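You operate a simulated robot arm through the tools that you are given. There is no shell and no other tool. Be economical: measure what you need, move in short steps, check, and stop when the job is done.

The job below is to be done with a simulated two-armed robot. You get a single attempt, and the scene is never put back.

JOB
Warm the blue plate in the warm box to about 30 degrees.
Fine: shut the door before you switch on, and wait till the screen gets there.

The check looks at the end state, three seconds after you hand in, the way a careful person would. Anything else that was tipped, shoved, dropped, spilled or broken makes it a failure.

ROBOT AND FRAMES
Two 7-joint arms with fingered hands on one trunk, on a base that drives. Base frame: it is fixed to the floor where the robot stands at the start and does not move with it; the origin is under the middle of the robot, x ahead of it, y to its left, z up; the surface under the hand at the start is at about z = 0.86. Units: m, degrees, N and s.
The left shoulder is at the start at [0.07, 0.142, 1.339], the right one opposite. With the tool pointing down near the work surface each hand reaches from about 0.1 to 0.74 m from the robot's upright axis, wherever it stands, measured 20 degrees to its own side. Places, roughly: degree dial [0.7, 0.2, 1.2]; inside of the warm box [0.8, 0.1, 0.9]; warm box door [0.6, 0.1, 1]; warm box switch [0.7, 0.1, 1.2]. Payload 3.6 kg a hand.
The TCP of each hand is the grasp point between the finger pads, 0.025 m short of the fingertips. In the tool frame z runs along the fingers and y along their closing line. Largest opening 0.088 m; the body of the gripper starts 0.029 m behind the TCP. The gripper is a hand of 5 fingers: y runs from the thumb to the fingers, the wrist lies at [-0.013, -0.097, -0.162] in the tool frame.
Orientation is told as [roll, pitch, yaw] about the base's x, y, z axes, in that order, counted from this pose: with the fingers straight down and the wrist toward the robot, the tool's x, y and z point along [0, 1, 0], [1, 0, 0] and [0, 0, -1] of the base frame.

CONTROLS
- The arms move only by the tool send_rows. It takes "left_increments", "right_increments" or both (then of equal length, played together; a hand with none holds still); each is a list of rows, each a list of 6 numbers: the shift along the base's x, y, z in cm, then the turn, a rotation vector about the base's x, y, z in degrees. In form: [[dx, dy, dz, ax, ay, az], ...]. A call has 1 to 12 rows; each row shifts and turns the commanded pose from where the row before left it. Each row takes 0.2 s and may step no farther than 0.05 m and 8.6 degrees from the row before; otherwise, the whole call is refused. A pose out of reach is approached as far as the arm can. The call stops where the force on the tool passes 50 N (or 10 N more than at its start, if that is more) or the arm is blocked; 0.2 s more then pass. In this call time passes only in rows, and 0.2 s behind the last. It gives the time, the measured TCP pose, the force on the tool (base axes), the opening and the grip force at its end, in the units of the frame above (readings bear some noise), with the torque about the TCP (base axes, N m) and any sound that the robot's microphone picked up.
- Cameras (640 x 400 px; columns grow to the right, rows downward): "scene" is now at [0.1459, -0.0197, 1.5667]; the picture's right is [-0.18, -0.98, 0.00], its down [-0.54, 0.10, -0.83] and it looks along [0.82, -0.15, -0.55] (base axes); focal length 214 px, centre (320, 200). "left" rides on the left gripper at [-0.059, -0.079, -0.105] in its tool frame; the picture's right is [-0.73, -0.32, 0.61], its down [0.62, -0.68, 0.38] and it looks along [0.29, 0.66, 0.70] (tool axes); focal length 234 px, centre (320, 200). "right" rides on the right gripper at [0.059, -0.079, -0.105] in its tool frame; the picture's right is [-0.73, 0.32, -0.61], its down [-0.62, -0.68, 0.38] and it looks along [-0.29, 0.66, 0.70] (tool axes); focal length 234 px, centre (320, 200). There is no depth. A picture from a camera that has moved, and an enlarged one, comes with that camera's place and axes in the base frame and with its lens. The place of the scene camera against the robot may be out by one fixed shift of up to 0.012 m in any direction.
- capture(camera): a new picture of that camera. It takes no simulated time.
- lift_body(by): slides the trunk up (or, below 0, down) by that many m; the arms and the scene camera ride with it, the base frame stays. It gives what a move gives, with no picture.
- drive_base(legs): drives the robot by 1 to 6 legs, each [ahead, left, turn to the left] in m, m and degrees, along the robot's own axes; the way and the turn of a leg run together, so that a leg with both is an arc; at most 1.5 m and 180 degrees a leg. The arms and the cameras ride along, it lands a little off, and it stops where it bumps. It gives what a move gives.
- move_fingers(index, middle, ring, little, thumb_bend, thumb_turn, hand): sets how far each is bent, from 0 (flat) to 1 (curled in); at 0.3 the hand is open as for a grip, at 0.7 the pads meet at the TCP. One left out holds its place. A second passes; each finger stops where it meets its share of the squeeze, and holds until it gets a number again. It is the only way to open and close the hand. It gives what a move gives, with no picture; readings hold the bend of each and the force on index, middle, ring, little, thumb and palm. thumb_turn goes from beside the hand (0) to across from the fingers (1), as for a grip.
- aim_head(pan, tilt): turns the head with the scene camera to pan (to the left, within 86 degrees either way) and tilt (down, from -29 to 69), counted from straight ahead of the robot. It gives what a move gives.
- inspect(camera, box): a new picture of the part [left, top, right, bottom] of that camera's present view, enlarged. It takes no simulated time.
- job_done(): hands the job in; it is judged then, once.

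Go step by step. Nothing tells you exact positions but the pictures and the camera data: compare them with the known pose of the tool, close in by small moves and look again before you grip or let go. The budget is 120 turns and 108 pictures, counting those below and the enlarged ones. Unless the task says otherwise, let go and move clear before handing in, and close with one line.

The tools are called after ">>>" as a command line: name --argument value ..., lists and objects as JSON in quotes. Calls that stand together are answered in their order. send_rows: Moves the arms, as the interface text tells. Its arguments: {"type":"object","properties":{"left_increments":{"type":"array"},"right_increments":{"type":"array"}},"required":[]} The other tools are called the same way: lift_body (by) slides the trunk up or down; move_fingers (index, middle, ring, little, thumb_bend, thumb_turn, hand) moves the fingers one by one; drive_base (legs) drives the base; aim_head (pan, tilt) turns the head that bears the scene camera; capture (camera) takes a picture; inspect (camera, box) takes an enlarged picture of a part of a camera's view; job_done () hands the job in.

At the start:

```text
t: 0.0
left_eef_pos: [0.5252, 0.1517, 1.4931]
left_tcp_rot: [0.0, -0.1, 0.0]
left_wrist_force: [-0.2, 0.3, -0.4]
left_ft_torque: [-0.01, 0.0, -0.02]
left_opening: 0.0875
left_grip_force: 0.1
left_shape: jaw
left_bend: [0.3, 0.3, 0.3, 0.3, 0.3, 0.98]
left_finger forces: [0.0, 0.1, 0.0, 0.1, 0.0, 0.0]
right_eef_pos: [0.4586, -0.3168, 1.4363]
right_tcp_rot: [0.0, -0.1, 0.1]
right_wrist_force: [0.2, 0.5, -1.0]
right_ft_torque: [-0.02, -0.01, 0.02]
right_opening: 0.0877
right_grip_force: 0.0
right_shape: jaw
right_bend: [0.3, 0.3, 0.3, 0.3, 0.3, 0.98]
right_finger forces: [0.1, 0.0, 0.0, 0.0, 0.0, 0.0]
trunk travel left (down, up): [-0.875, 0.065]
robot x, y, heading: [0.0027, -0.0006, 0.0]
head pan, tilt: [-10.2, 33.6]
```

scene: 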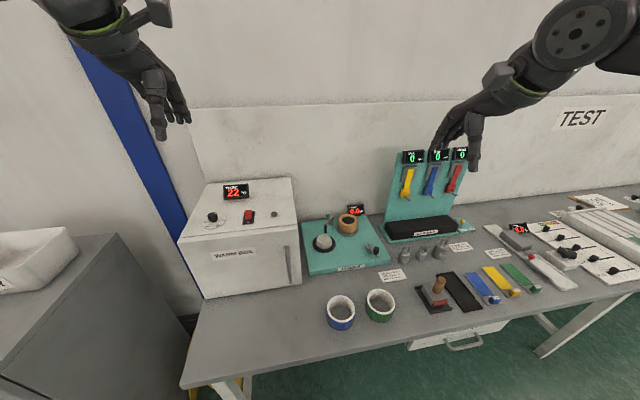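
right: 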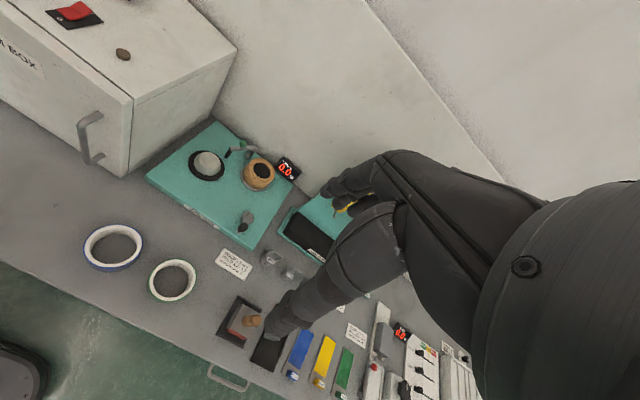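
left: 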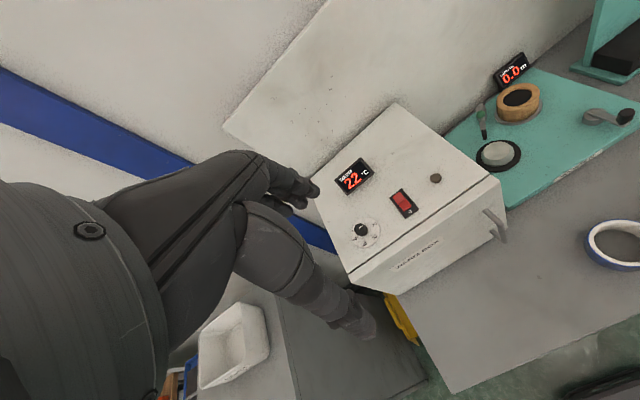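

I see the warm box at left with dial, switch and screen on top, two ring-shaped dishes (blue, green) on the bench, and coloured flat pieces further right. I'll look closer to tell which one is the blue plate and how the door and dial look.

>>> inspect --camera "scene" --box '[170, 160, 330, 310]'

>>> inspect --camera "scene" --box '[300, 220, 560, 360]'

>>> inspect --camera "left" --box '[310, 100, 520, 300]'

```text
2.67 times, centred on (250, 235) of scene
camera zoom: at [0.1459, -0.0197, 1.5667], right [-0.18, -0.98, 0.0], down [-0.54, 0.1, -0.83], along [0.82, -0.15, -0.55], focal length 572 px, centre (507, 107)
```

zoom: 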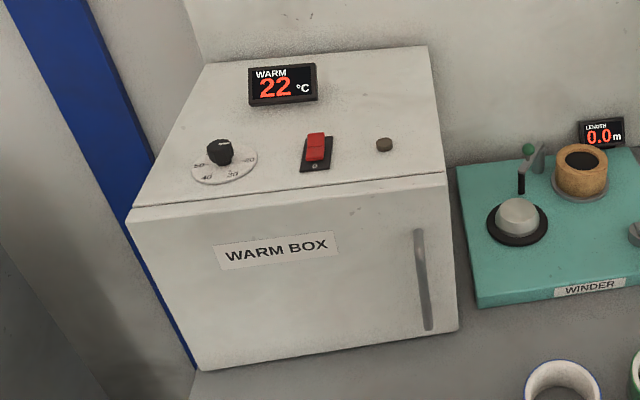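

```text
2.46 times, centred on (430, 290) of scene
camera zoom: at [0.1459, -0.0197, 1.5667], right [-0.18, -0.98, 0.0], down [-0.54, 0.1, -0.83], along [0.82, -0.15, -0.55], focal length 528 px, centre (49, -22)
```

zoom: 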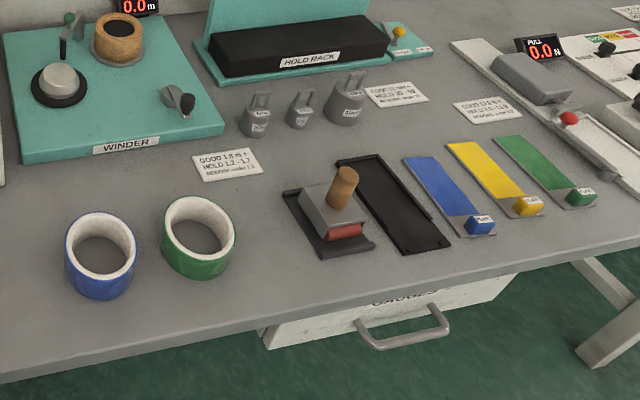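

```text
2.00 times, centred on (415, 200) of left
camera zoom: at [0.4482, 0.0923, 1.5974], right [-0.32, -0.73, -0.61], down [-0.68, 0.62, -0.38], along [0.66, 0.29, -0.7], focal length 468 px, centre (130, 200)
```

zoom: 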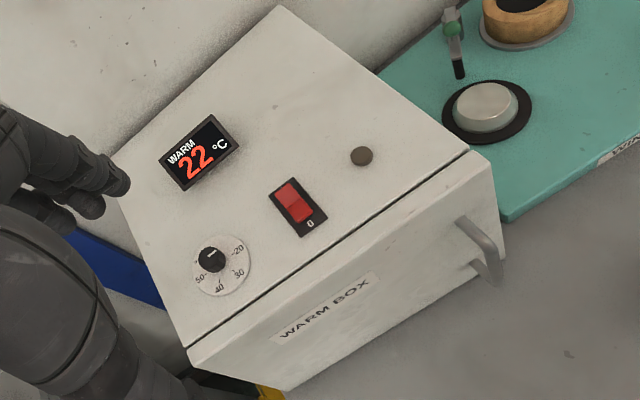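

The two rings are rolls of tape; the flat blue piece with a block handle looks like the plate. I'll zoom in on it and on the stamp, gauges and labels.

>>> inspect --camera "scene" --box '[455, 255, 555, 318]'

>>> inspect --camera "scene" --box '[380, 235, 480, 298]'

>>> inspect --camera "right" --box '[240, 300, 400, 400]'

```text
6.35 times, centred on (505, 286) of scene
camera zoom: at [0.1459, -0.0197, 1.5667], right [-0.18, -0.98, 0.0], down [-0.54, 0.1, -0.83], along [0.82, -0.15, -0.55], focal length 1362 px, centre (-855, -349)
```

zoom: 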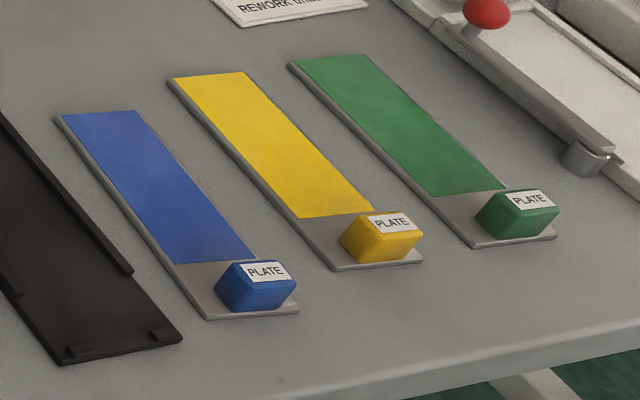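

```text
6.35 times, centred on (430, 266) of scene
camera zoom: at [0.1459, -0.0197, 1.5667], right [-0.18, -0.98, 0.0], down [-0.54, 0.1, -0.83], along [0.82, -0.15, -0.55], focal length 1362 px, centre (-378, -222)
```

zoom: 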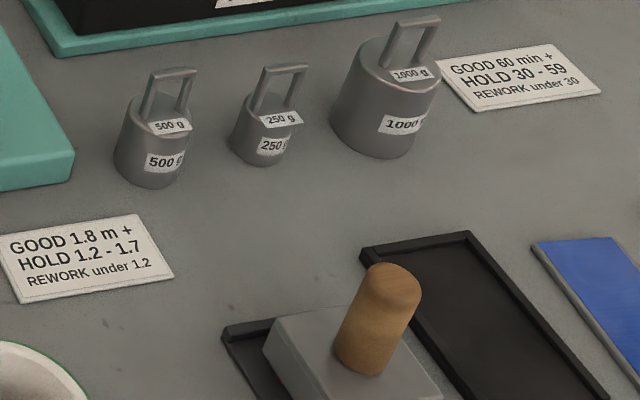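

```text
4.00 times, centred on (320, 350) of right
camera zoom: at [0.3787, -0.2584, 1.5419], right [0.32, -0.73, 0.61], down [-0.68, -0.62, -0.38], along [0.66, -0.29, -0.69], focal length 937 px, centre (320, -400)
```

zoom: 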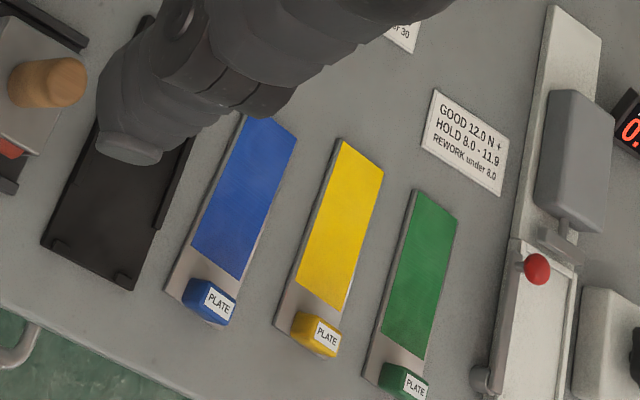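

The blue PLATE lies at about [0.44–0.58, −0.69, 0.865] with its block handle at the near end; the box front is at x≈0.65, y from −0.04 to 0.30, top z≈1.14, door handle near y≈0. I'll look down to see the base's clearance to the table, and zoom in on the dial.

>>> inspect --camera "left" --box '[340, 170, 440, 250]'

>>> aim_head --pan 0 --tilt 65

>>> capture --camera "scene"

```text
5.00 times, centred on (390, 210) of left
camera zoom: at [0.4482, 0.0923, 1.5974], right [-0.32, -0.73, -0.61], down [-0.68, 0.62, -0.38], along [0.66, 0.29, -0.7], focal length 1171 px, centre (-30, 150)
```

zoom: 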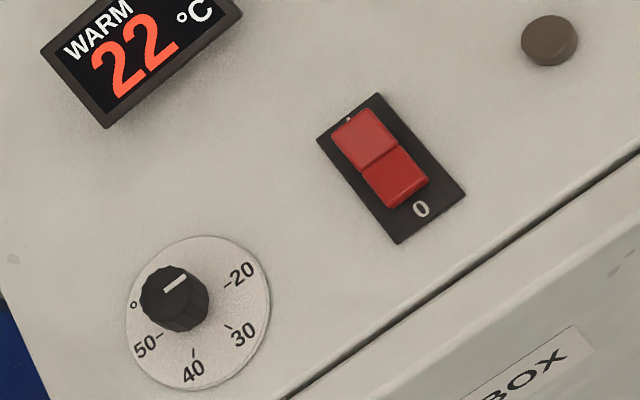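

```text
t: 1.0
left_eef_pos: [0.5254, 0.1513, 1.4936]
left_tcp_rot: [0.0, 0.0, 0.0]
left_wrist_force: [0.2, -0.1, 0.2]
left_ft_torque: [0.0, 0.02, -0.02]
left_opening: 0.0872
left_grip_force: 0.0
left_shape: jaw
left_bend: [0.3, 0.3, 0.3, 0.3, 0.3, 0.98]
left_finger forces: [0.0, 0.1, 0.1, 0.0, 0.0, 0.1]
right_eef_pos: [0.4576, -0.3163, 1.4372]
right_tcp_rot: [0.0, 0.0, 0.0]
right_wrist_force: [-0.5, -0.8, -0.2]
right_ft_torque: [0.0, -0.02, -0.03]
right_opening: 0.0876
right_grip_force: 0.0
right_shape: jaw
right_bend: [0.3, 0.3, 0.3, 0.3, 0.3, 0.98]
right_finger forces: [0.0, 0.0, 0.1, 0.0, 0.0, 0.0]
trunk travel left (down, up): [-0.875, 0.065]
robot x, y, heading: [0.0044, -0.0009, -0.2]
head pan, tilt: [0.0, 65.0]
```

```text
97 pictures are left
camera scene: at [0.1192, -0.0041, 1.5247], right [0.0, -1.0, 0.0], down [-0.91, 0.0, -0.42], along [0.42, 0.0, -0.91], focal length 214 px, centre (320, 200)
```

scene: 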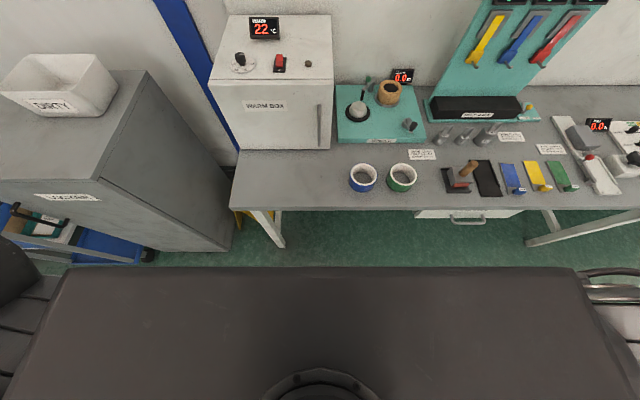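

The knob mark points to the right, at about 20; 30 lies roughly 60° clockwise (seen from above). I'll drive a little ahead for reach, then bring the left hand above the dial and look.

>>> drive_base --legs '[[0.08, 0, 0]]'

>>> send_rows --left_increments '[[1.5, 1, -4, 0, 0, 0], [1.5, 1, -4, 0, 0, 0], [1.5, 1, -4, 0, 0, 0], [1.5, 1, -4, 0, 0, 0]]'

>>> aim_head --pan 15 --tilt 40

>>> capture --camera "scene"

>>> capture --camera "left"

```text
t: 2.0
left_eef_pos: [0.5943, 0.1524, 1.4981]
left_tcp_rot: [0.0, -0.5, -0.1]
left_wrist_force: [-0.5, -0.2, 0.0]
left_ft_torque: [-0.03, -0.04, 0.01]
left_opening: 0.0876
left_grip_force: 0.1
left_shape: jaw
left_bend: [0.3, 0.3, 0.3, 0.3, 0.3, 0.98]
left_finger forces: [0.0, 0.1, 0.0, 0.0, 0.0, 0.0]
right_eef_pos: [0.5274, -0.3154, 1.4413]
right_tcp_rot: [0.0, -0.5, 0.0]
right_wrist_force: [-1.0, 0.4, 0.8]
right_ft_torque: [-0.02, -0.08, 0.0]
right_opening: 0.0876
right_grip_force: 0.0
right_shape: jaw
right_bend: [0.3, 0.3, 0.3, 0.3, 0.3, 0.98]
right_finger forces: [0.0, 0.0, 0.0, 0.1, 0.0, 0.1]
trunk travel left (down, up): [-0.875, 0.065]
robot x, y, heading: [0.0775, 0.0049, -0.0]
head pan, tilt: [0.0, 65.0]
```

```text
t: 3.0
left_eef_pos: [0.6681, 0.1948, 1.3321]
left_tcp_rot: [0.0, 0.2, 0.0]
left_wrist_force: [0.0, -1.3, -0.6]
left_ft_torque: [-0.01, 0.02, 0.0]
left_opening: 0.0875
left_grip_force: 0.1
left_shape: jaw
left_bend: [0.3, 0.3, 0.3, 0.3, 0.3, 0.98]
left_finger forces: [0.1, 0.0, 0.0, 0.0, 0.1, 0.0]
right_eef_pos: [0.5399, -0.3153, 1.4363]
right_tcp_rot: [0.0, 0.1, 0.0]
right_wrist_force: [-0.2, 0.6, -1.1]
right_ft_torque: [0.0, 0.04, 0.01]
right_opening: 0.0873
right_grip_force: 0.1
right_shape: jaw
right_bend: [0.3, 0.3, 0.3, 0.3, 0.3, 0.98]
right_finger forces: [0.1, 0.0, 0.1, 0.0, 0.0, 0.0]
trunk travel left (down, up): [-0.875, 0.065]
robot x, y, heading: [0.0783, 0.0008, -0.0]
head pan, tilt: [0.0, 65.0]
```

```text
t: 3.9
left_eef_pos: [0.6644, 0.1939, 1.3339]
left_tcp_rot: [0.1, -0.1, -0.1]
left_wrist_force: [0.1, -0.6, -0.2]
left_ft_torque: [0.0, -0.01, 0.01]
left_opening: 0.0876
left_grip_force: 0.1
left_shape: jaw
left_bend: [0.3, 0.3, 0.3, 0.3, 0.3, 0.98]
left_finger forces: [0.0, 0.0, 0.0, 0.0, 0.0, 0.1]
right_eef_pos: [0.5352, -0.3166, 1.4388]
right_tcp_rot: [0.0, -0.2, 0.0]
right_wrist_force: [-1.3, 0.0, 0.9]
right_ft_torque: [0.0, -0.03, 0.01]
right_opening: 0.0875
right_grip_force: 0.1
right_shape: jaw
right_bend: [0.3, 0.3, 0.3, 0.3, 0.3, 0.98]
right_finger forces: [0.0, 0.1, 0.1, 0.0, 0.1, 0.1]
trunk travel left (down, up): [-0.875, 0.065]
robot x, y, heading: [0.0774, 0.0, 0.0]
head pan, tilt: [15.0, 40.0]
```

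```text
96 pictures are left
camera scene: at [0.2194, 0.0178, 1.557], right [0.26, -0.97, 0.0], down [-0.62, -0.17, -0.77], along [0.74, 0.2, -0.64], focal length 214 px, centre (320, 200)
```

scene: 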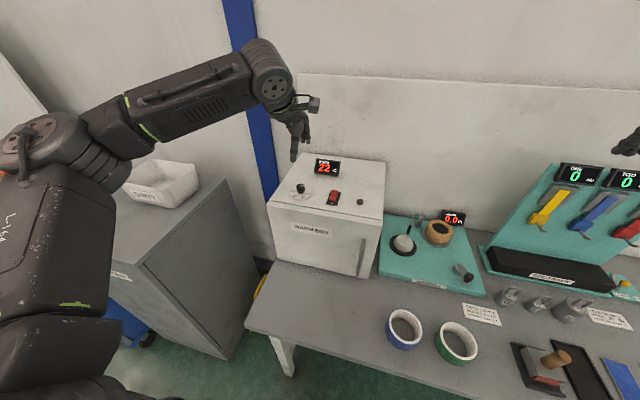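

```text
95 pictures are left
camera left: at [0.5859, 0.1337, 1.4379], right [-0.32, -0.73, -0.61], down [-0.68, 0.62, -0.38], along [0.66, 0.29, -0.69], focal length 234 px, centre (320, 200)
```

left: 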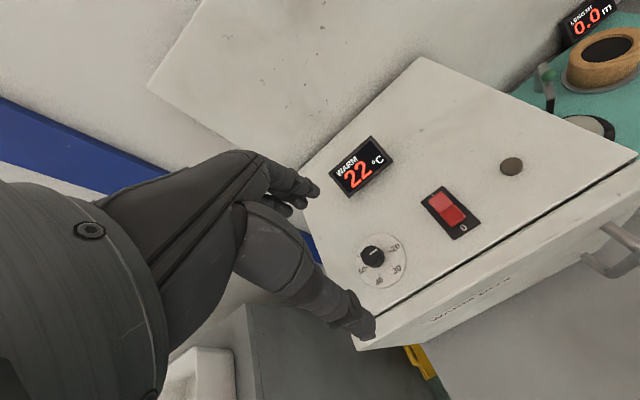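

Triangulating from both cameras, the knob is at about [0.712, 0.214], top z≈1.165. I'll bring the left hand above it, turned +30° so it can turn clockwise by 60°, and check height.

>>> send_rows --left_increments '[[1.2, 0.5, -2.5, 0, 0, 7.5], [1.2, 0.5, -2.5, 0, 0, 7.5], [1.2, 0.5, -2.5, 0, 0, 7.5], [1.2, 0.5, -2.5, 0, 0, 7.5], [0, 0, -2, 0, 0, 0]]'

>>> inspect --camera "scene" --box '[240, 70, 400, 220]'

>>> capture --camera "left"

```text
t: 5.1
left_eef_pos: [0.7129, 0.2117, 1.2142]
left_tcp_rot: [0.1, -0.1, 30.1]
left_wrist_force: [0.2, -0.2, 0.1]
left_ft_torque: [-0.03, -0.01, 0.0]
left_opening: 0.0878
left_grip_force: 0.1
left_shape: jaw
left_bend: [0.3, 0.3, 0.3, 0.3, 0.3, 0.98]
left_finger forces: [0.0, 0.0, 0.0, 0.1, 0.0, 0.1]
right_eef_pos: [0.5375, -0.3157, 1.4365]
right_tcp_rot: [0.0, 0.0, 0.0]
right_wrist_force: [0.9, 0.7, -0.7]
right_ft_torque: [0.01, -0.01, 0.02]
right_opening: 0.0876
right_grip_force: 0.0
right_shape: jaw
right_bend: [0.3, 0.3, 0.3, 0.3, 0.3, 0.98]
right_finger forces: [0.1, 0.0, 0.1, 0.1, 0.0, 0.0]
trunk travel left (down, up): [-0.875, 0.065]
robot x, y, heading: [0.0778, -0.0037, -0.3]
head pan, tilt: [15.0, 40.0]
```

```text
2.67 times, centred on (320, 145) of scene
camera zoom: at [0.2211, 0.0186, 1.5569], right [0.26, -0.97, 0.0], down [-0.62, -0.17, -0.77], along [0.74, 0.2, -0.64], focal length 572 px, centre (320, 347)
```

zoom: 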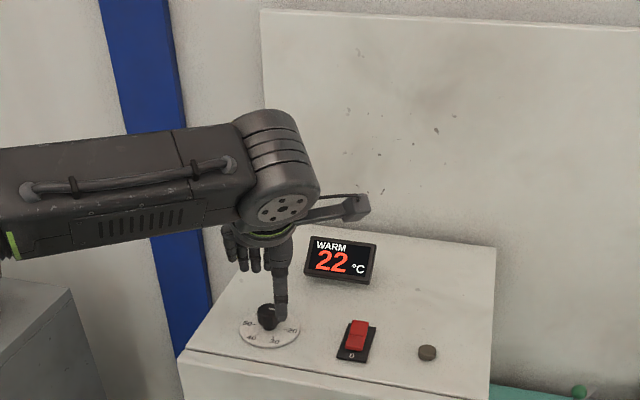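

```text
93 pictures are left
camera left: at [0.676, 0.1213, 1.318], right [0.08, -0.79, -0.61], down [-0.9, 0.2, -0.38], along [0.42, 0.58, -0.7], focal length 234 px, centre (320, 200)
```

left: 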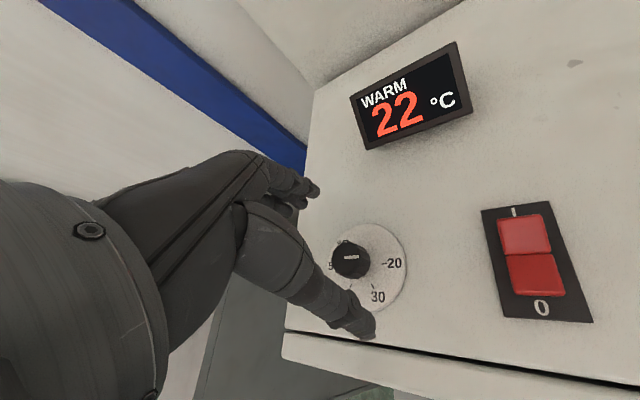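

The knob is at [0.709, 0.214] again, straight under the hand. I'll go down about 4 cm and look again.

>>> send_rows --left_increments '[[-0.3, 0.2, -1, 0, 0, 0], [0, 0, -1, 0, 0, 0], [0, 0, -1, 0, 0, 0], [0, 0, -0.8, 0, 0, 0]]'

>>> inspect --camera "scene" --box '[270, 130, 366, 220]'

>>> inspect --camera "left" --box '[240, 150, 440, 350]'

```text
t: 6.1
left_eef_pos: [0.7106, 0.2152, 1.1757]
left_tcp_rot: [0.0, -0.1, 29.9]
left_wrist_force: [0.5, -0.1, 0.2]
left_ft_torque: [0.05, 0.0, -0.04]
left_opening: 0.0876
left_grip_force: 0.0
left_shape: jaw
left_bend: [0.3, 0.3, 0.3, 0.3, 0.3, 0.98]
left_finger forces: [0.0, 0.0, 0.0, 0.0, 0.0, 0.0]
right_eef_pos: [0.5377, -0.3169, 1.437]
right_tcp_rot: [0.0, -0.1, 0.0]
right_wrist_force: [0.6, -0.2, -0.8]
right_ft_torque: [0.0, 0.0, 0.02]
right_opening: 0.0876
right_grip_force: 0.0
right_shape: jaw
right_bend: [0.3, 0.3, 0.3, 0.3, 0.3, 0.98]
right_finger forces: [0.0, 0.1, 0.1, 0.1, 0.1, 0.1]
trunk travel left (down, up): [-0.875, 0.065]
robot x, y, heading: [0.077, -0.0006, -0.1]
head pan, tilt: [15.0, 40.0]
```

```text
4.44 times, centred on (318, 175) of scene
camera zoom: at [0.2207, 0.0181, 1.5569], right [0.26, -0.97, 0.0], down [-0.62, -0.17, -0.77], along [0.74, 0.2, -0.64], focal length 953 px, centre (329, 311)
```

zoom: 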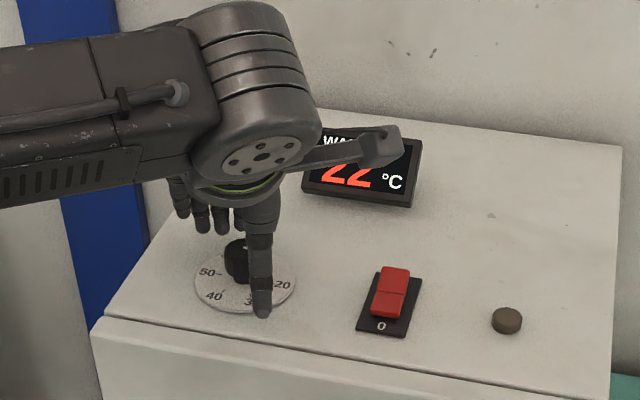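

```text
2.00 times, centred on (340, 250) of left
camera zoom: at [0.6729, 0.1235, 1.2792], right [0.08, -0.79, -0.61], down [-0.9, 0.2, -0.38], along [0.43, 0.58, -0.7], focal length 468 px, centre (280, 100)
```

zoom: 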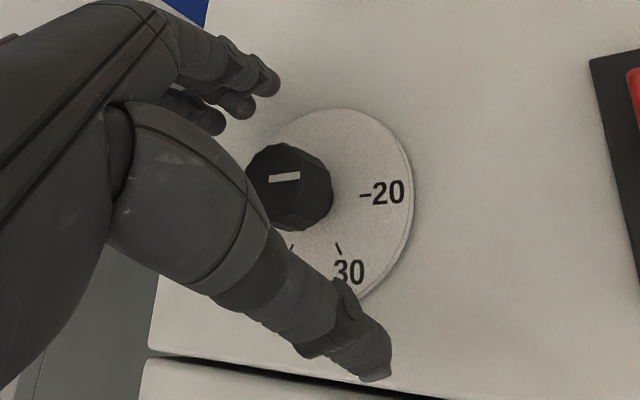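

Aligned well; the knob's top is about 1 cm below the TCP. I'll go down slightly and close index, middle and thumb on the knob.

>>> send_rows --left_increments '[[0, 0, -0.5, 0, 0, 0], [0, 0, -0.4, 0, 0, 0]]'

>>> move_fingers --hand "left" --index 0.62 --middle 0.62 --thumb_bend 0.62

>>> inspect --camera "left" --box '[240, 150, 440, 350]'

```text
t: 6.7
left_eef_pos: [0.7104, 0.214, 1.1674]
left_tcp_rot: [-0.1, 0.0, 29.9]
left_wrist_force: [-0.2, 0.3, -0.7]
left_ft_torque: [0.02, 0.0, 0.0]
left_opening: 0.0879
left_grip_force: 0.0
left_shape: jaw
left_bend: [0.3, 0.3, 0.3, 0.3, 0.3, 0.98]
left_finger forces: [0.0, 0.0, 0.0, 0.0, 0.0, 0.0]
right_eef_pos: [0.5373, -0.3175, 1.4371]
right_tcp_rot: [0.0, -0.1, 0.0]
right_wrist_force: [0.3, 0.2, -0.3]
right_ft_torque: [-0.05, -0.03, 0.02]
right_opening: 0.0876
right_grip_force: 0.0
right_shape: jaw
right_bend: [0.3, 0.3, 0.3, 0.3, 0.3, 0.98]
right_finger forces: [0.0, 0.1, 0.0, 0.0, 0.1, 0.1]
trunk travel left (down, up): [-0.875, 0.065]
robot x, y, heading: [0.0779, 0.0021, 0.1]
head pan, tilt: [15.0, 40.0]
```

```text
t: 7.7
left_eef_pos: [0.71, 0.2139, 1.1693]
left_tcp_rot: [-0.2, -0.3, 30.0]
left_wrist_force: [12.3, 5.9, 29.4]
left_ft_torque: [0.68, -0.92, -0.14]
left_opening: 0.0428
left_grip_force: 29.8
left_shape: fingers
left_bend: [0.47, 0.44, 0.3, 0.3, 0.54, 0.97]
left_finger forces: [10.0, 42.5, 0.0, 0.1, 6.3, 0.0]
right_eef_pos: [0.5361, -0.3155, 1.4386]
right_tcp_rot: [0.0, -0.1, 0.0]
right_wrist_force: [-0.3, -0.3, 0.5]
right_ft_torque: [0.03, 0.03, -0.02]
right_opening: 0.0876
right_grip_force: 0.1
right_shape: jaw
right_bend: [0.3, 0.3, 0.3, 0.3, 0.3, 0.98]
right_finger forces: [0.1, 0.1, 0.0, 0.0, 0.1, 0.0]
trunk travel left (down, up): [-0.875, 0.065]
robot x, y, heading: [0.0768, 0.0009, -0.0]
head pan, tilt: [15.0, 40.0]
```

```text
2.00 times, centred on (340, 250) of left
camera zoom: at [0.672, 0.1233, 1.2729], right [0.09, -0.79, -0.61], down [-0.9, 0.2, -0.39], along [0.43, 0.58, -0.69], focal length 468 px, centre (280, 100)
```

zoom: 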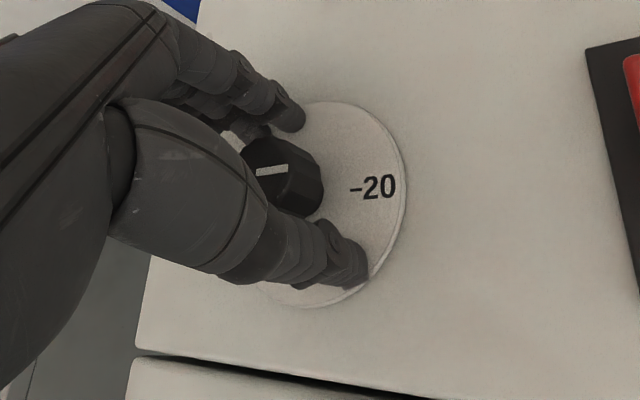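

The middle finger is pressing on the dial disc (29 N upward), not just the knob. I'll open a little, rise 1 cm, and close again.

>>> move_fingers --hand "left" --index 0.4 --middle 0.4 --thumb_bend 0.4

>>> send_rows --left_increments '[[0, 0, 1.0, 0, 0, 0]]'

>>> move_fingers --hand "left" --index 0.6 --middle 0.6 --thumb_bend 0.6

>>> inspect --camera "left" --box '[240, 150, 440, 350]'

```text
t: 8.7
left_eef_pos: [0.7076, 0.2136, 1.1686]
left_tcp_rot: [0.0, -0.2, 29.9]
left_wrist_force: [1.4, -0.3, 18.5]
left_ft_torque: [0.03, -0.18, 0.0]
left_opening: 0.0492
left_grip_force: 17.5
left_shape: fingers
left_bend: [0.44, 0.4, 0.3, 0.3, 0.48, 0.98]
left_finger forces: [5.5, 21.3, 0.0, 0.0, 8.0, 0.1]
right_eef_pos: [0.5343, -0.3188, 1.4371]
right_tcp_rot: [0.1, -0.2, 0.0]
right_wrist_force: [-1.4, 0.3, 0.6]
right_ft_torque: [-0.01, -0.01, -0.03]
right_opening: 0.0876
right_grip_force: 0.1
right_shape: jaw
right_bend: [0.3, 0.3, 0.3, 0.3, 0.3, 0.98]
right_finger forces: [0.0, 0.0, 0.0, 0.1, 0.1, 0.0]
trunk travel left (down, up): [-0.875, 0.065]
robot x, y, heading: [0.0787, 0.0036, 0.0]
head pan, tilt: [15.0, 40.0]
```

```text
t: 9.1
left_eef_pos: [0.7113, 0.2135, 1.1741]
left_tcp_rot: [0.1, 0.3, 30.0]
left_wrist_force: [0.1, -0.2, 0.0]
left_ft_torque: [0.0, 0.05, 0.0]
left_opening: 0.063
left_grip_force: 0.2
left_shape: fingers
left_bend: [0.4, 0.4, 0.3, 0.3, 0.4, 0.98]
left_finger forces: [0.0, 0.0, 0.1, 0.0, 0.0, 0.0]
right_eef_pos: [0.5388, -0.316, 1.4373]
right_tcp_rot: [0.0, 0.0, 0.1]
right_wrist_force: [0.6, -0.3, 0.1]
right_ft_torque: [-0.03, 0.01, -0.04]
right_opening: 0.0873
right_grip_force: 0.2
right_shape: jaw
right_bend: [0.3, 0.3, 0.3, 0.3, 0.3, 0.98]
right_finger forces: [0.0, 0.0, 0.1, 0.1, 0.0, 0.0]
trunk travel left (down, up): [-0.875, 0.065]
robot x, y, heading: [0.0818, 0.0005, -0.2]
head pan, tilt: [15.0, 40.0]
```

```text
t: 10.1
left_eef_pos: [0.7113, 0.214, 1.1783]
left_tcp_rot: [0.0, 0.1, 29.9]
left_wrist_force: [0.5, 1.2, -0.6]
left_ft_torque: [0.03, 0.01, 0.0]
left_opening: 0.0211
left_grip_force: 0.6
left_shape: fingers
left_bend: [0.59, 0.59, 0.3, 0.3, 0.6, 0.98]
left_finger forces: [0.4, 0.6, 0.0, 0.0, 0.1, 0.0]
right_eef_pos: [0.5387, -0.3158, 1.4369]
right_tcp_rot: [0.0, -0.1, 0.0]
right_wrist_force: [0.0, 0.9, 0.2]
right_ft_torque: [-0.02, 0.0, 0.03]
right_opening: 0.0877
right_grip_force: 0.0
right_shape: jaw
right_bend: [0.3, 0.3, 0.3, 0.3, 0.3, 0.98]
right_finger forces: [0.0, 0.0, 0.1, 0.0, 0.0, 0.1]
trunk travel left (down, up): [-0.875, 0.065]
robot x, y, heading: [0.0809, -0.0028, -0.0]
head pan, tilt: [15.0, 40.0]
```

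```text
2.00 times, centred on (340, 250) of left
camera zoom: at [0.6736, 0.123, 1.2802], right [0.08, -0.79, -0.61], down [-0.9, 0.2, -0.38], along [0.42, 0.58, -0.7], focal length 468 px, centre (280, 100)
```

zoom: 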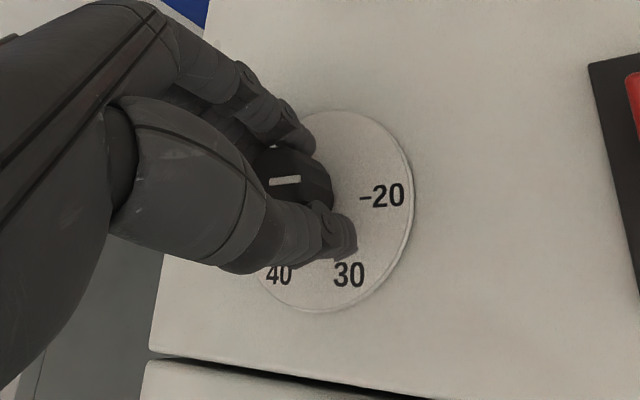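

Now the pads just touch the knob. I'll squeeze a little more and try a first turn of about 34° clockwise.

>>> move_fingers --hand "left" --index 0.66 --middle 0.66 --thumb_bend 0.66

>>> send_rows --left_increments '[[0, 0, 0, 0, 0, -8], [0, 0, 0, 0, 0, -8], [0, 0, 0, 0, 0, -8], [0, 0, 0, 0, 0, -8]]'

>>> inspect --camera "left" --box '[240, 150, 440, 350]'

```text
t: 11.1
left_eef_pos: [0.7122, 0.2137, 1.1771]
left_tcp_rot: [-0.1, 0.0, 30.0]
left_wrist_force: [4.2, 2.8, 0.2]
left_ft_torque: [0.07, -0.09, -0.03]
left_opening: 0.0154
left_grip_force: 3.8
left_shape: fingers
left_bend: [0.61, 0.62, 0.3, 0.3, 0.63, 0.97]
left_finger forces: [3.0, 3.7, 0.0, 0.0, 1.6, 0.0]
right_eef_pos: [0.5381, -0.3152, 1.4373]
right_tcp_rot: [0.0, -0.1, 0.0]
right_wrist_force: [-0.3, -0.2, -0.2]
right_ft_torque: [-0.02, -0.02, -0.02]
right_opening: 0.0875
right_grip_force: 0.0
right_shape: jaw
right_bend: [0.3, 0.3, 0.3, 0.3, 0.3, 0.98]
right_finger forces: [0.0, 0.0, 0.1, 0.1, 0.0, 0.0]
trunk travel left (down, up): [-0.875, 0.065]
robot x, y, heading: [0.0791, 0.0038, -0.1]
head pan, tilt: [15.0, 40.0]
```

```text
t: 12.1
left_eef_pos: [0.7112, 0.2129, 1.1757]
left_tcp_rot: [0.0, -0.1, -2.2]
left_wrist_force: [2.0, 0.7, -0.4]
left_ft_torque: [0.0, -0.04, 0.0]
left_opening: 0.0149
left_grip_force: 3.7
left_shape: fingers
left_bend: [0.62, 0.63, 0.3, 0.3, 0.63, 0.97]
left_finger forces: [2.0, 3.1, 0.1, 0.0, 2.4, 0.0]
right_eef_pos: [0.538, -0.3166, 1.4368]
right_tcp_rot: [0.1, -0.2, 0.0]
right_wrist_force: [0.9, -0.3, 0.3]
right_ft_torque: [-0.02, 0.01, -0.04]
right_opening: 0.0877
right_grip_force: 0.0
right_shape: jaw
right_bend: [0.3, 0.3, 0.3, 0.3, 0.3, 0.98]
right_finger forces: [0.0, 0.0, 0.1, 0.0, 0.1, 0.0]
trunk travel left (down, up): [-0.875, 0.065]
robot x, y, heading: [0.0751, 0.0001, 0.0]
head pan, tilt: [15.0, 40.0]
```

```text
2.00 times, centred on (340, 250) of left
camera zoom: at [0.6315, 0.158, 1.2804], right [-0.35, -0.71, -0.61], down [-0.66, 0.65, -0.38], along [0.67, 0.26, -0.7], focal length 468 px, centre (280, 100)
```

zoom: 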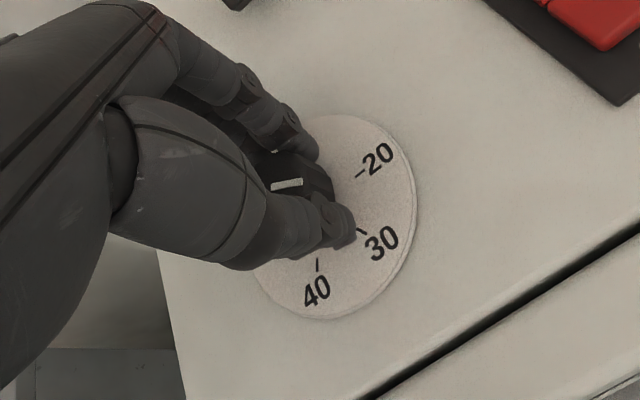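

The knob turns along with the hand; the mark is now about 29° past 20, half way to 30 (ticks are 60° apart). I'll turn the other ~31°.

>>> send_rows --left_increments '[[0, 0, 0, 0, 0, -8], [0, 0, 0, 0, 0, -8], [0, 0, 0, 0, 0, -8], [0, 0, 0, 0, 0, -7]]'

>>> inspect --camera "left" --box '[240, 150, 440, 350]'

```text
t: 13.1
left_eef_pos: [0.7102, 0.2137, 1.1765]
left_tcp_rot: [-0.1, -0.1, -33.0]
left_wrist_force: [0.4, 1.0, -2.7]
left_ft_torque: [0.01, 0.04, 0.0]
left_opening: 0.0149
left_grip_force: 3.6
left_shape: fingers
left_bend: [0.63, 0.64, 0.3, 0.3, 0.62, 0.97]
left_finger forces: [1.5, 2.2, 0.0, 0.0, 3.2, 0.1]
right_eef_pos: [0.5377, -0.3155, 1.4362]
right_tcp_rot: [0.0, -0.1, 0.0]
right_wrist_force: [0.3, 0.0, -0.2]
right_ft_torque: [0.02, -0.01, 0.01]
right_opening: 0.0874
right_grip_force: 0.2
right_shape: jaw
right_bend: [0.3, 0.3, 0.3, 0.3, 0.3, 0.98]
right_finger forces: [0.0, 0.1, 0.0, 0.0, 0.0, 0.1]
trunk travel left (down, up): [-0.875, 0.065]
robot x, y, heading: [0.0794, 0.0023, 0.2]
head pan, tilt: [15.0, 40.0]
```

```text
2.00 times, centred on (340, 250) of left
camera zoom: at [0.6139, 0.2075, 1.2806], right [-0.67, -0.43, -0.61], down [-0.23, 0.89, -0.38], along [0.71, -0.12, -0.7], focal length 468 px, centre (280, 100)
```

zoom: 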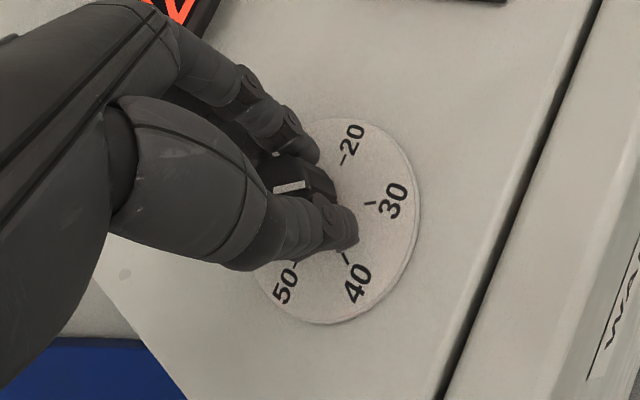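

The mark computes to 59° past 20 — right at 30. I'll release, rise, and check.

>>> move_fingers --hand "left" --index 0.4 --middle 0.4 --thumb_bend 0.4

>>> send_rows --left_increments '[[0, 0, 2, 0, 0, 0], [0, 0, 4, 0, 0, 6], [0, 0, 4, 0, 0, 8], [-1, 0, 3, 0, 0, 8], [-3, 0, 3, 0, 0, 8]]'

>>> capture --camera "left"

>>> inspect --camera "scene" --box '[260, 150, 400, 290]'

```text
t: 14.1
left_eef_pos: [0.7094, 0.2136, 1.1774]
left_tcp_rot: [0.0, 0.0, -33.1]
left_wrist_force: [0.6, 0.5, 0.4]
left_ft_torque: [0.02, -0.02, 0.0]
left_opening: 0.0633
left_grip_force: 0.1
left_shape: fingers
left_bend: [0.4, 0.4, 0.3, 0.3, 0.4, 0.97]
left_finger forces: [0.0, 0.0, 0.1, 0.1, 0.0, 0.0]
right_eef_pos: [0.5377, -0.3161, 1.4367]
right_tcp_rot: [0.0, 0.0, -0.1]
right_wrist_force: [0.4, -0.6, -0.3]
right_ft_torque: [0.01, 0.04, 0.02]
right_opening: 0.0873
right_grip_force: 0.1
right_shape: jaw
right_bend: [0.3, 0.3, 0.3, 0.3, 0.3, 0.98]
right_finger forces: [0.1, 0.1, 0.1, 0.0, 0.0, 0.1]
trunk travel left (down, up): [-0.875, 0.065]
robot x, y, heading: [0.0787, -0.005, 0.0]
head pan, tilt: [15.0, 40.0]
```

```text
t: 15.3
left_eef_pos: [0.6662, 0.2126, 1.3406]
left_tcp_rot: [0.0, -0.1, -2.9]
left_wrist_force: [-0.2, 0.1, -0.4]
left_ft_torque: [0.0, -0.01, -0.01]
left_opening: 0.0631
left_grip_force: 0.2
left_shape: fingers
left_bend: [0.4, 0.4, 0.3, 0.3, 0.4, 0.97]
left_finger forces: [0.0, 0.0, 0.0, 0.0, 0.0, 0.0]
right_eef_pos: [0.5351, -0.3166, 1.4393]
right_tcp_rot: [0.0, -0.2, 0.0]
right_wrist_force: [0.6, -0.7, 0.3]
right_ft_torque: [0.0, -0.02, 0.01]
right_opening: 0.0876
right_grip_force: 0.1
right_shape: jaw
right_bend: [0.3, 0.3, 0.3, 0.3, 0.3, 0.98]
right_finger forces: [0.1, 0.0, 0.0, 0.0, 0.0, 0.1]
trunk travel left (down, up): [-0.875, 0.065]
robot x, y, heading: [0.0811, -0.0026, 0.1]
head pan, tilt: [15.0, 40.0]
```

```text
86 pictures are left
camera left: at [0.5858, 0.1572, 1.4435], right [-0.36, -0.71, -0.61], down [-0.65, 0.66, -0.38], along [0.67, 0.26, -0.69], focal length 234 px, centre (320, 200)
```

left: 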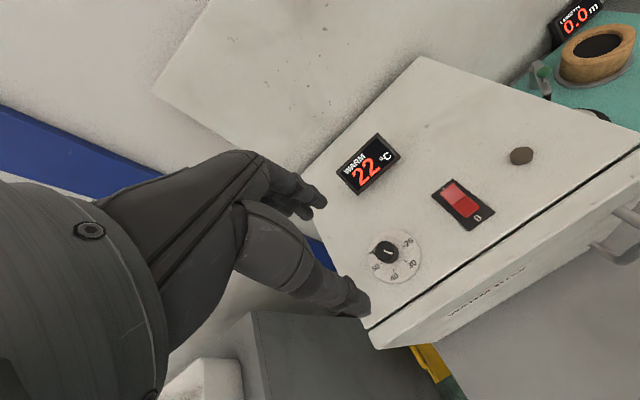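

```text
2.86 times, centred on (330, 220) of scene
camera zoom: at [0.2174, 0.0175, 1.5572], right [0.26, -0.97, 0.0], down [-0.62, -0.17, -0.77], along [0.74, 0.2, -0.64], focal length 613 px, centre (291, 143)
```

zoom: 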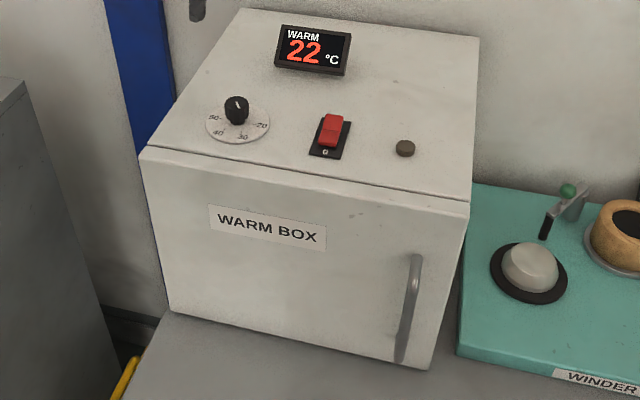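

The knob points at 30. Next is the door: bar handle at about x=0.61, y≈0, z 0.93–1.09, hinge on the left. I'll back off a bit to the right and turn the left hand so its fingers point forward with the closing line across the bar.

>>> drive_base --legs '[[-0.1, -0.1, 0]]'

>>> send_rows --left_increments '[[0, -0.8, -0.5, -4.9, -4.9, 4.9], [0, -0.8, -0.5, -4.9, -4.9, 4.9], [0, -0.8, -0.5, -4.9, -4.9, 4.9], [0, -0.8, -0.5, -4.9, -4.9, 4.9], [0, -0.8, -0.5, -4.9, -4.9, 4.9], [0, -0.8, -0.5, -4.9, -4.9, 4.9], [0, -0.8, -0.5, -4.9, -4.9, 4.9], [0, -0.8, -0.5, -4.9, -4.9, 4.9], [0, -0.8, -0.5, -4.9, -4.9, 4.9], [0, -0.8, -0.5, -4.9, -4.9, 4.9], [0, -0.8, -0.5, -4.9, -4.9, 4.9], [0, -0.8, -0.5, -4.9, -4.9, 4.9]]'

>>> capture --camera "scene"

>>> capture --camera "left"

```text
t: 16.7
left_eef_pos: [0.5701, 0.1132, 1.337]
left_tcp_rot: [-0.1, 0.1, -3.0]
left_wrist_force: [0.7, 0.2, 0.2]
left_ft_torque: [-0.02, 0.0, -0.01]
left_opening: 0.063
left_grip_force: 0.1
left_shape: fingers
left_bend: [0.4, 0.4, 0.3, 0.3, 0.4, 0.97]
left_finger forces: [0.0, 0.0, 0.1, 0.0, 0.0, 0.0]
right_eef_pos: [0.4369, -0.417, 1.4375]
right_tcp_rot: [-0.1, 0.0, 0.0]
right_wrist_force: [-0.1, 0.3, -0.3]
right_ft_torque: [0.01, 0.01, 0.0]
right_opening: 0.0877
right_grip_force: 0.1
right_shape: jaw
right_bend: [0.3, 0.3, 0.3, 0.3, 0.3, 0.98]
right_finger forces: [0.0, 0.0, 0.0, 0.1, 0.0, 0.0]
trunk travel left (down, up): [-0.875, 0.065]
robot x, y, heading: [-0.0228, -0.1006, 0.1]
head pan, tilt: [15.0, 40.0]
```

```text
t: 19.3
left_eef_pos: [0.6923, 0.0907, 1.3117]
left_tcp_rot: [-78.3, -12.4, 77.6]
left_wrist_force: [0.5, 0.4, 0.0]
left_ft_torque: [-0.01, 0.01, 0.01]
left_opening: 0.0632
left_grip_force: 0.1
left_shape: fingers
left_bend: [0.4, 0.4, 0.3, 0.3, 0.4, 0.97]
left_finger forces: [0.0, 0.0, 0.0, 0.0, 0.0, 0.0]
left hand out of reach, approached as far as the arm can: row 9, 10, 11, 12
right_eef_pos: [0.4374, -0.4209, 1.4362]
right_tcp_rot: [0.0, -0.1, 0.1]
right_wrist_force: [-0.5, -0.8, -0.5]
right_ft_torque: [0.05, 0.02, -0.01]
right_opening: 0.0881
right_grip_force: 0.1
right_shape: jaw
right_bend: [0.3, 0.3, 0.3, 0.3, 0.3, 0.98]
right_finger forces: [0.1, 0.0, 0.0, 0.1, 0.0, 0.1]
trunk travel left (down, up): [-0.875, 0.065]
robot x, y, heading: [-0.0189, -0.1025, 0.1]
head pan, tilt: [15.0, 40.0]
```

```text
84 pictures are left
camera scene: at [0.1205, -0.0859, 1.5569], right [0.26, -0.97, 0.0], down [-0.62, -0.17, -0.77], along [0.74, 0.2, -0.64], focal length 214 px, centre (320, 200)
```

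scene: 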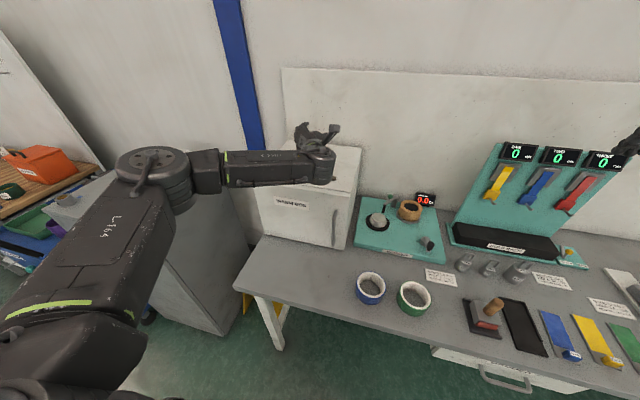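

```text
83 pictures are left
camera left: at [0.585, 0.0171, 1.3694], right [0.63, -0.59, 0.5], down [0.13, -0.56, -0.82], along [0.77, 0.58, -0.27], focal length 234 px, centre (320, 200)
```

left: 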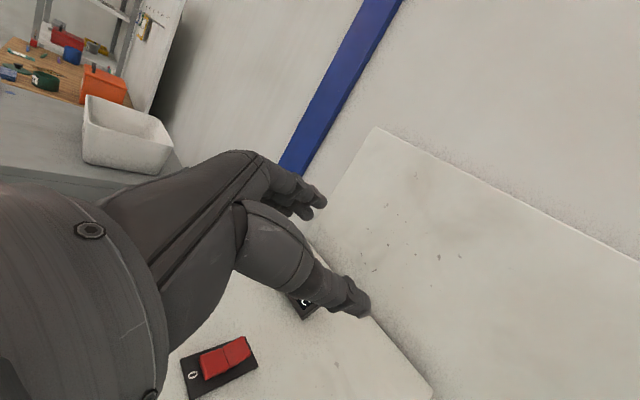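

The turned hand ran into reach limits with the elbow high and left. I'll bring the robot further right and back, so that the forearm can point forward at the handle, then lower the trunk a little and look.

>>> drive_base --legs '[[-0.12, 0, 0], [0, -0.25, 0]]'

>>> lift_body --by -0.15

>>> send_rows --left_increments '[[0, 0, 0, -4, -4, 4], [0, 0, 0, -4, -4, 4]]'

>>> aim_head --pan 20 --tilt 35

>>> capture --camera "scene"

```text
t: 21.9
left_eef_pos: [0.5698, -0.1559, 1.3108]
left_tcp_rot: [-78.4, -12.3, 77.6]
left_wrist_force: [0.9, 0.0, 0.5]
left_ft_torque: [0.0, 0.0, -0.04]
left_opening: 0.0634
left_grip_force: 0.0
left_shape: fingers
left_bend: [0.4, 0.4, 0.3, 0.3, 0.4, 0.97]
left_finger forces: [0.1, 0.0, 0.1, 0.1, 0.0, 0.0]
right_eef_pos: [0.3149, -0.6652, 1.4379]
right_tcp_rot: [-0.1, -0.1, 0.0]
right_wrist_force: [0.6, 1.2, 0.3]
right_ft_torque: [0.0, 0.02, 0.01]
right_opening: 0.0879
right_grip_force: 0.0
right_shape: jaw
right_bend: [0.3, 0.3, 0.3, 0.3, 0.3, 0.98]
right_finger forces: [0.0, 0.0, 0.1, 0.0, 0.0, 0.0]
trunk travel left (down, up): [-0.875, 0.065]
robot x, y, heading: [-0.1433, -0.3536, 0.3]
head pan, tilt: [15.0, 40.0]
```

```text
t: 23.7
left_eef_pos: [0.5699, -0.1586, 1.1611]
left_tcp_rot: [-78.3, -12.3, 77.6]
left_wrist_force: [0.6, -0.6, -0.8]
left_ft_torque: [-0.03, 0.03, 0.02]
left_opening: 0.0634
left_grip_force: 0.0
left_shape: fingers
left_bend: [0.4, 0.4, 0.3, 0.3, 0.4, 0.97]
left_finger forces: [0.1, 0.0, 0.1, 0.0, 0.1, 0.1]
right_eef_pos: [0.3152, -0.6679, 1.2872]
right_tcp_rot: [-0.1, 0.0, 0.0]
right_wrist_force: [0.2, -1.4, -0.7]
right_ft_torque: [0.07, -0.01, -0.02]
right_opening: 0.0878
right_grip_force: 0.1
right_shape: jaw
right_bend: [0.3, 0.3, 0.3, 0.3, 0.3, 0.98]
right_finger forces: [0.0, 0.1, 0.0, 0.0, 0.0, 0.0]
trunk travel left (down, up): [-0.725, 0.215]
robot x, y, heading: [-0.1379, -0.354, -0.1]
head pan, tilt: [15.0, 40.0]
```

```text
t: 24.3
left_eef_pos: [0.5763, -0.1801, 1.1649]
left_tcp_rot: [-82.2, -10.5, 77.9]
left_wrist_force: [-0.5, 0.2, -0.3]
left_ft_torque: [0.0, 0.0, -0.02]
left_opening: 0.0634
left_grip_force: 0.1
left_shape: fingers
left_bend: [0.4, 0.4, 0.3, 0.3, 0.4, 0.98]
left_finger forces: [0.0, 0.0, 0.0, 0.0, 0.1, 0.0]
left hand out of reach, approached as far as the arm can: row 1, 2
right_eef_pos: [0.3147, -0.6687, 1.2881]
right_tcp_rot: [0.1, -0.1, 0.0]
right_wrist_force: [0.1, 0.1, -0.5]
right_ft_torque: [0.0, 0.0, -0.03]
right_opening: 0.0876
right_grip_force: 0.1
right_shape: jaw
right_bend: [0.3, 0.3, 0.3, 0.3, 0.3, 0.98]
right_finger forces: [0.1, 0.2, 0.1, 0.0, 0.1, 0.0]
trunk travel left (down, up): [-0.725, 0.215]
robot x, y, heading: [-0.141, -0.3526, 0.1]
head pan, tilt: [15.0, 40.0]
```

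```text
t: 24.9
left_eef_pos: [0.5762, -0.1806, 1.1638]
left_tcp_rot: [-82.0, -10.5, 77.8]
left_wrist_force: [0.1, -1.4, 0.4]
left_ft_torque: [-0.01, 0.01, 0.01]
left_opening: 0.0633
left_grip_force: 0.2
left_shape: fingers
left_bend: [0.4, 0.4, 0.3, 0.3, 0.4, 0.98]
left_finger forces: [0.1, 0.0, 0.0, 0.0, 0.0, 0.0]
right_eef_pos: [0.3145, -0.6687, 1.2883]
right_tcp_rot: [0.0, -0.2, 0.0]
right_wrist_force: [-0.5, 0.1, -0.6]
right_ft_torque: [0.02, 0.01, 0.02]
right_opening: 0.0875
right_grip_force: 0.0
right_shape: jaw
right_bend: [0.3, 0.3, 0.3, 0.3, 0.3, 0.98]
right_finger forces: [0.0, 0.0, 0.1, 0.0, 0.0, 0.1]
trunk travel left (down, up): [-0.725, 0.215]
robot x, y, heading: [-0.1408, -0.3517, -0.1]
head pan, tilt: [20.0, 35.0]
```

```text
82 pictures are left
camera scene: at [-0.0016, -0.3255, 1.4145], right [0.34, -0.94, 0.0], down [-0.54, -0.2, -0.82], along [0.77, 0.28, -0.57], focal length 214 px, centre (320, 200)
```

scene: 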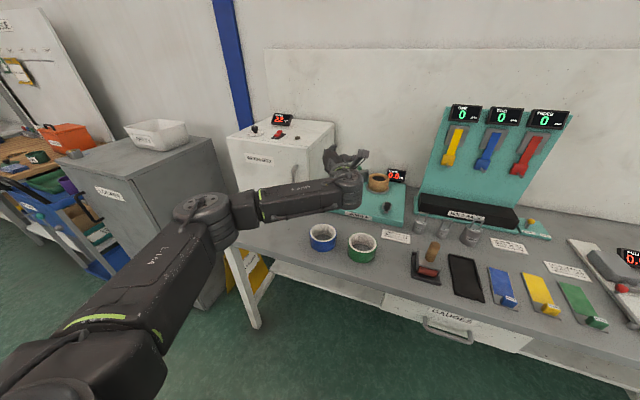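

The arm's elbow is out left, with the hand roughly in the right attitude. I'll move the hand left toward the handle (staying in front of it) to see if it becomes reachable, finishing the turn.

>>> send_rows --left_increments '[[-1, 3, 0, 0, 0, 0], [-1, 3, 0, 0, 0, 0], [-1, 3, 0, 0, 0, 0], [-1, 3, 0, 0, 0, 0]]'

>>> capture --camera "scene"

>>> capture --camera "left"

```text
t: 25.9
left_eef_pos: [0.5386, -0.0585, 1.1647]
left_tcp_rot: [-82.1, -10.4, 78.0]
left_wrist_force: [0.4, 0.6, 0.6]
left_ft_torque: [0.0, 0.01, -0.01]
left_opening: 0.0632
left_grip_force: 0.0
left_shape: fingers
left_bend: [0.4, 0.4, 0.3, 0.3, 0.4, 0.98]
left_finger forces: [0.1, 0.0, 0.0, 0.1, 0.0, 0.1]
right_eef_pos: [0.3151, -0.6662, 1.2876]
right_tcp_rot: [-0.1, -0.2, 0.0]
right_wrist_force: [0.2, 1.5, 0.1]
right_ft_torque: [-0.01, 0.01, 0.02]
right_opening: 0.0877
right_grip_force: 0.0
right_shape: jaw
right_bend: [0.3, 0.3, 0.3, 0.3, 0.3, 0.98]
right_finger forces: [0.1, 0.0, 0.0, 0.0, 0.0, 0.1]
trunk travel left (down, up): [-0.725, 0.215]
robot x, y, heading: [-0.1394, -0.3505, 0.0]
head pan, tilt: [20.0, 35.0]
```

```text
81 pictures are left
camera scene: at [-0.002, -0.3243, 1.4146], right [0.34, -0.94, 0.0], down [-0.54, -0.2, -0.82], along [0.77, 0.28, -0.57], focal length 214 px, centre (320, 200)
```

scene: 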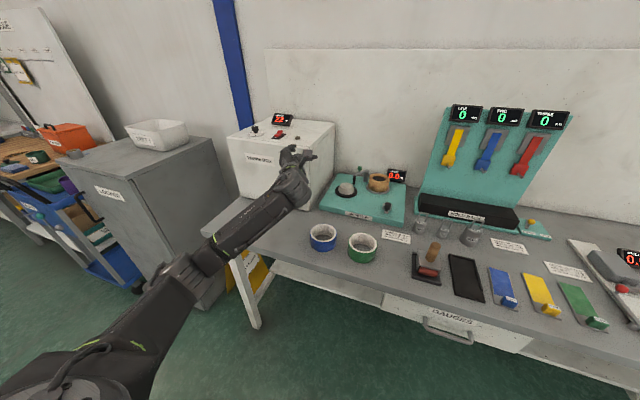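

```text
80 pictures are left
camera left: at [0.4262, -0.1281, 1.2199], right [0.59, -0.57, 0.57], down [0.17, -0.6, -0.78], along [0.79, 0.56, -0.26], focal length 234 px, centre (320, 200)
```

left: 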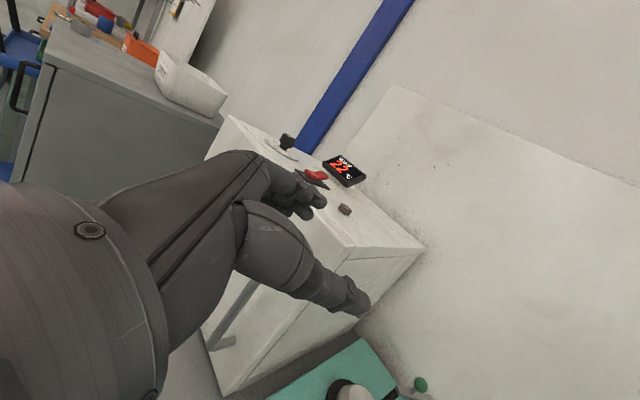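

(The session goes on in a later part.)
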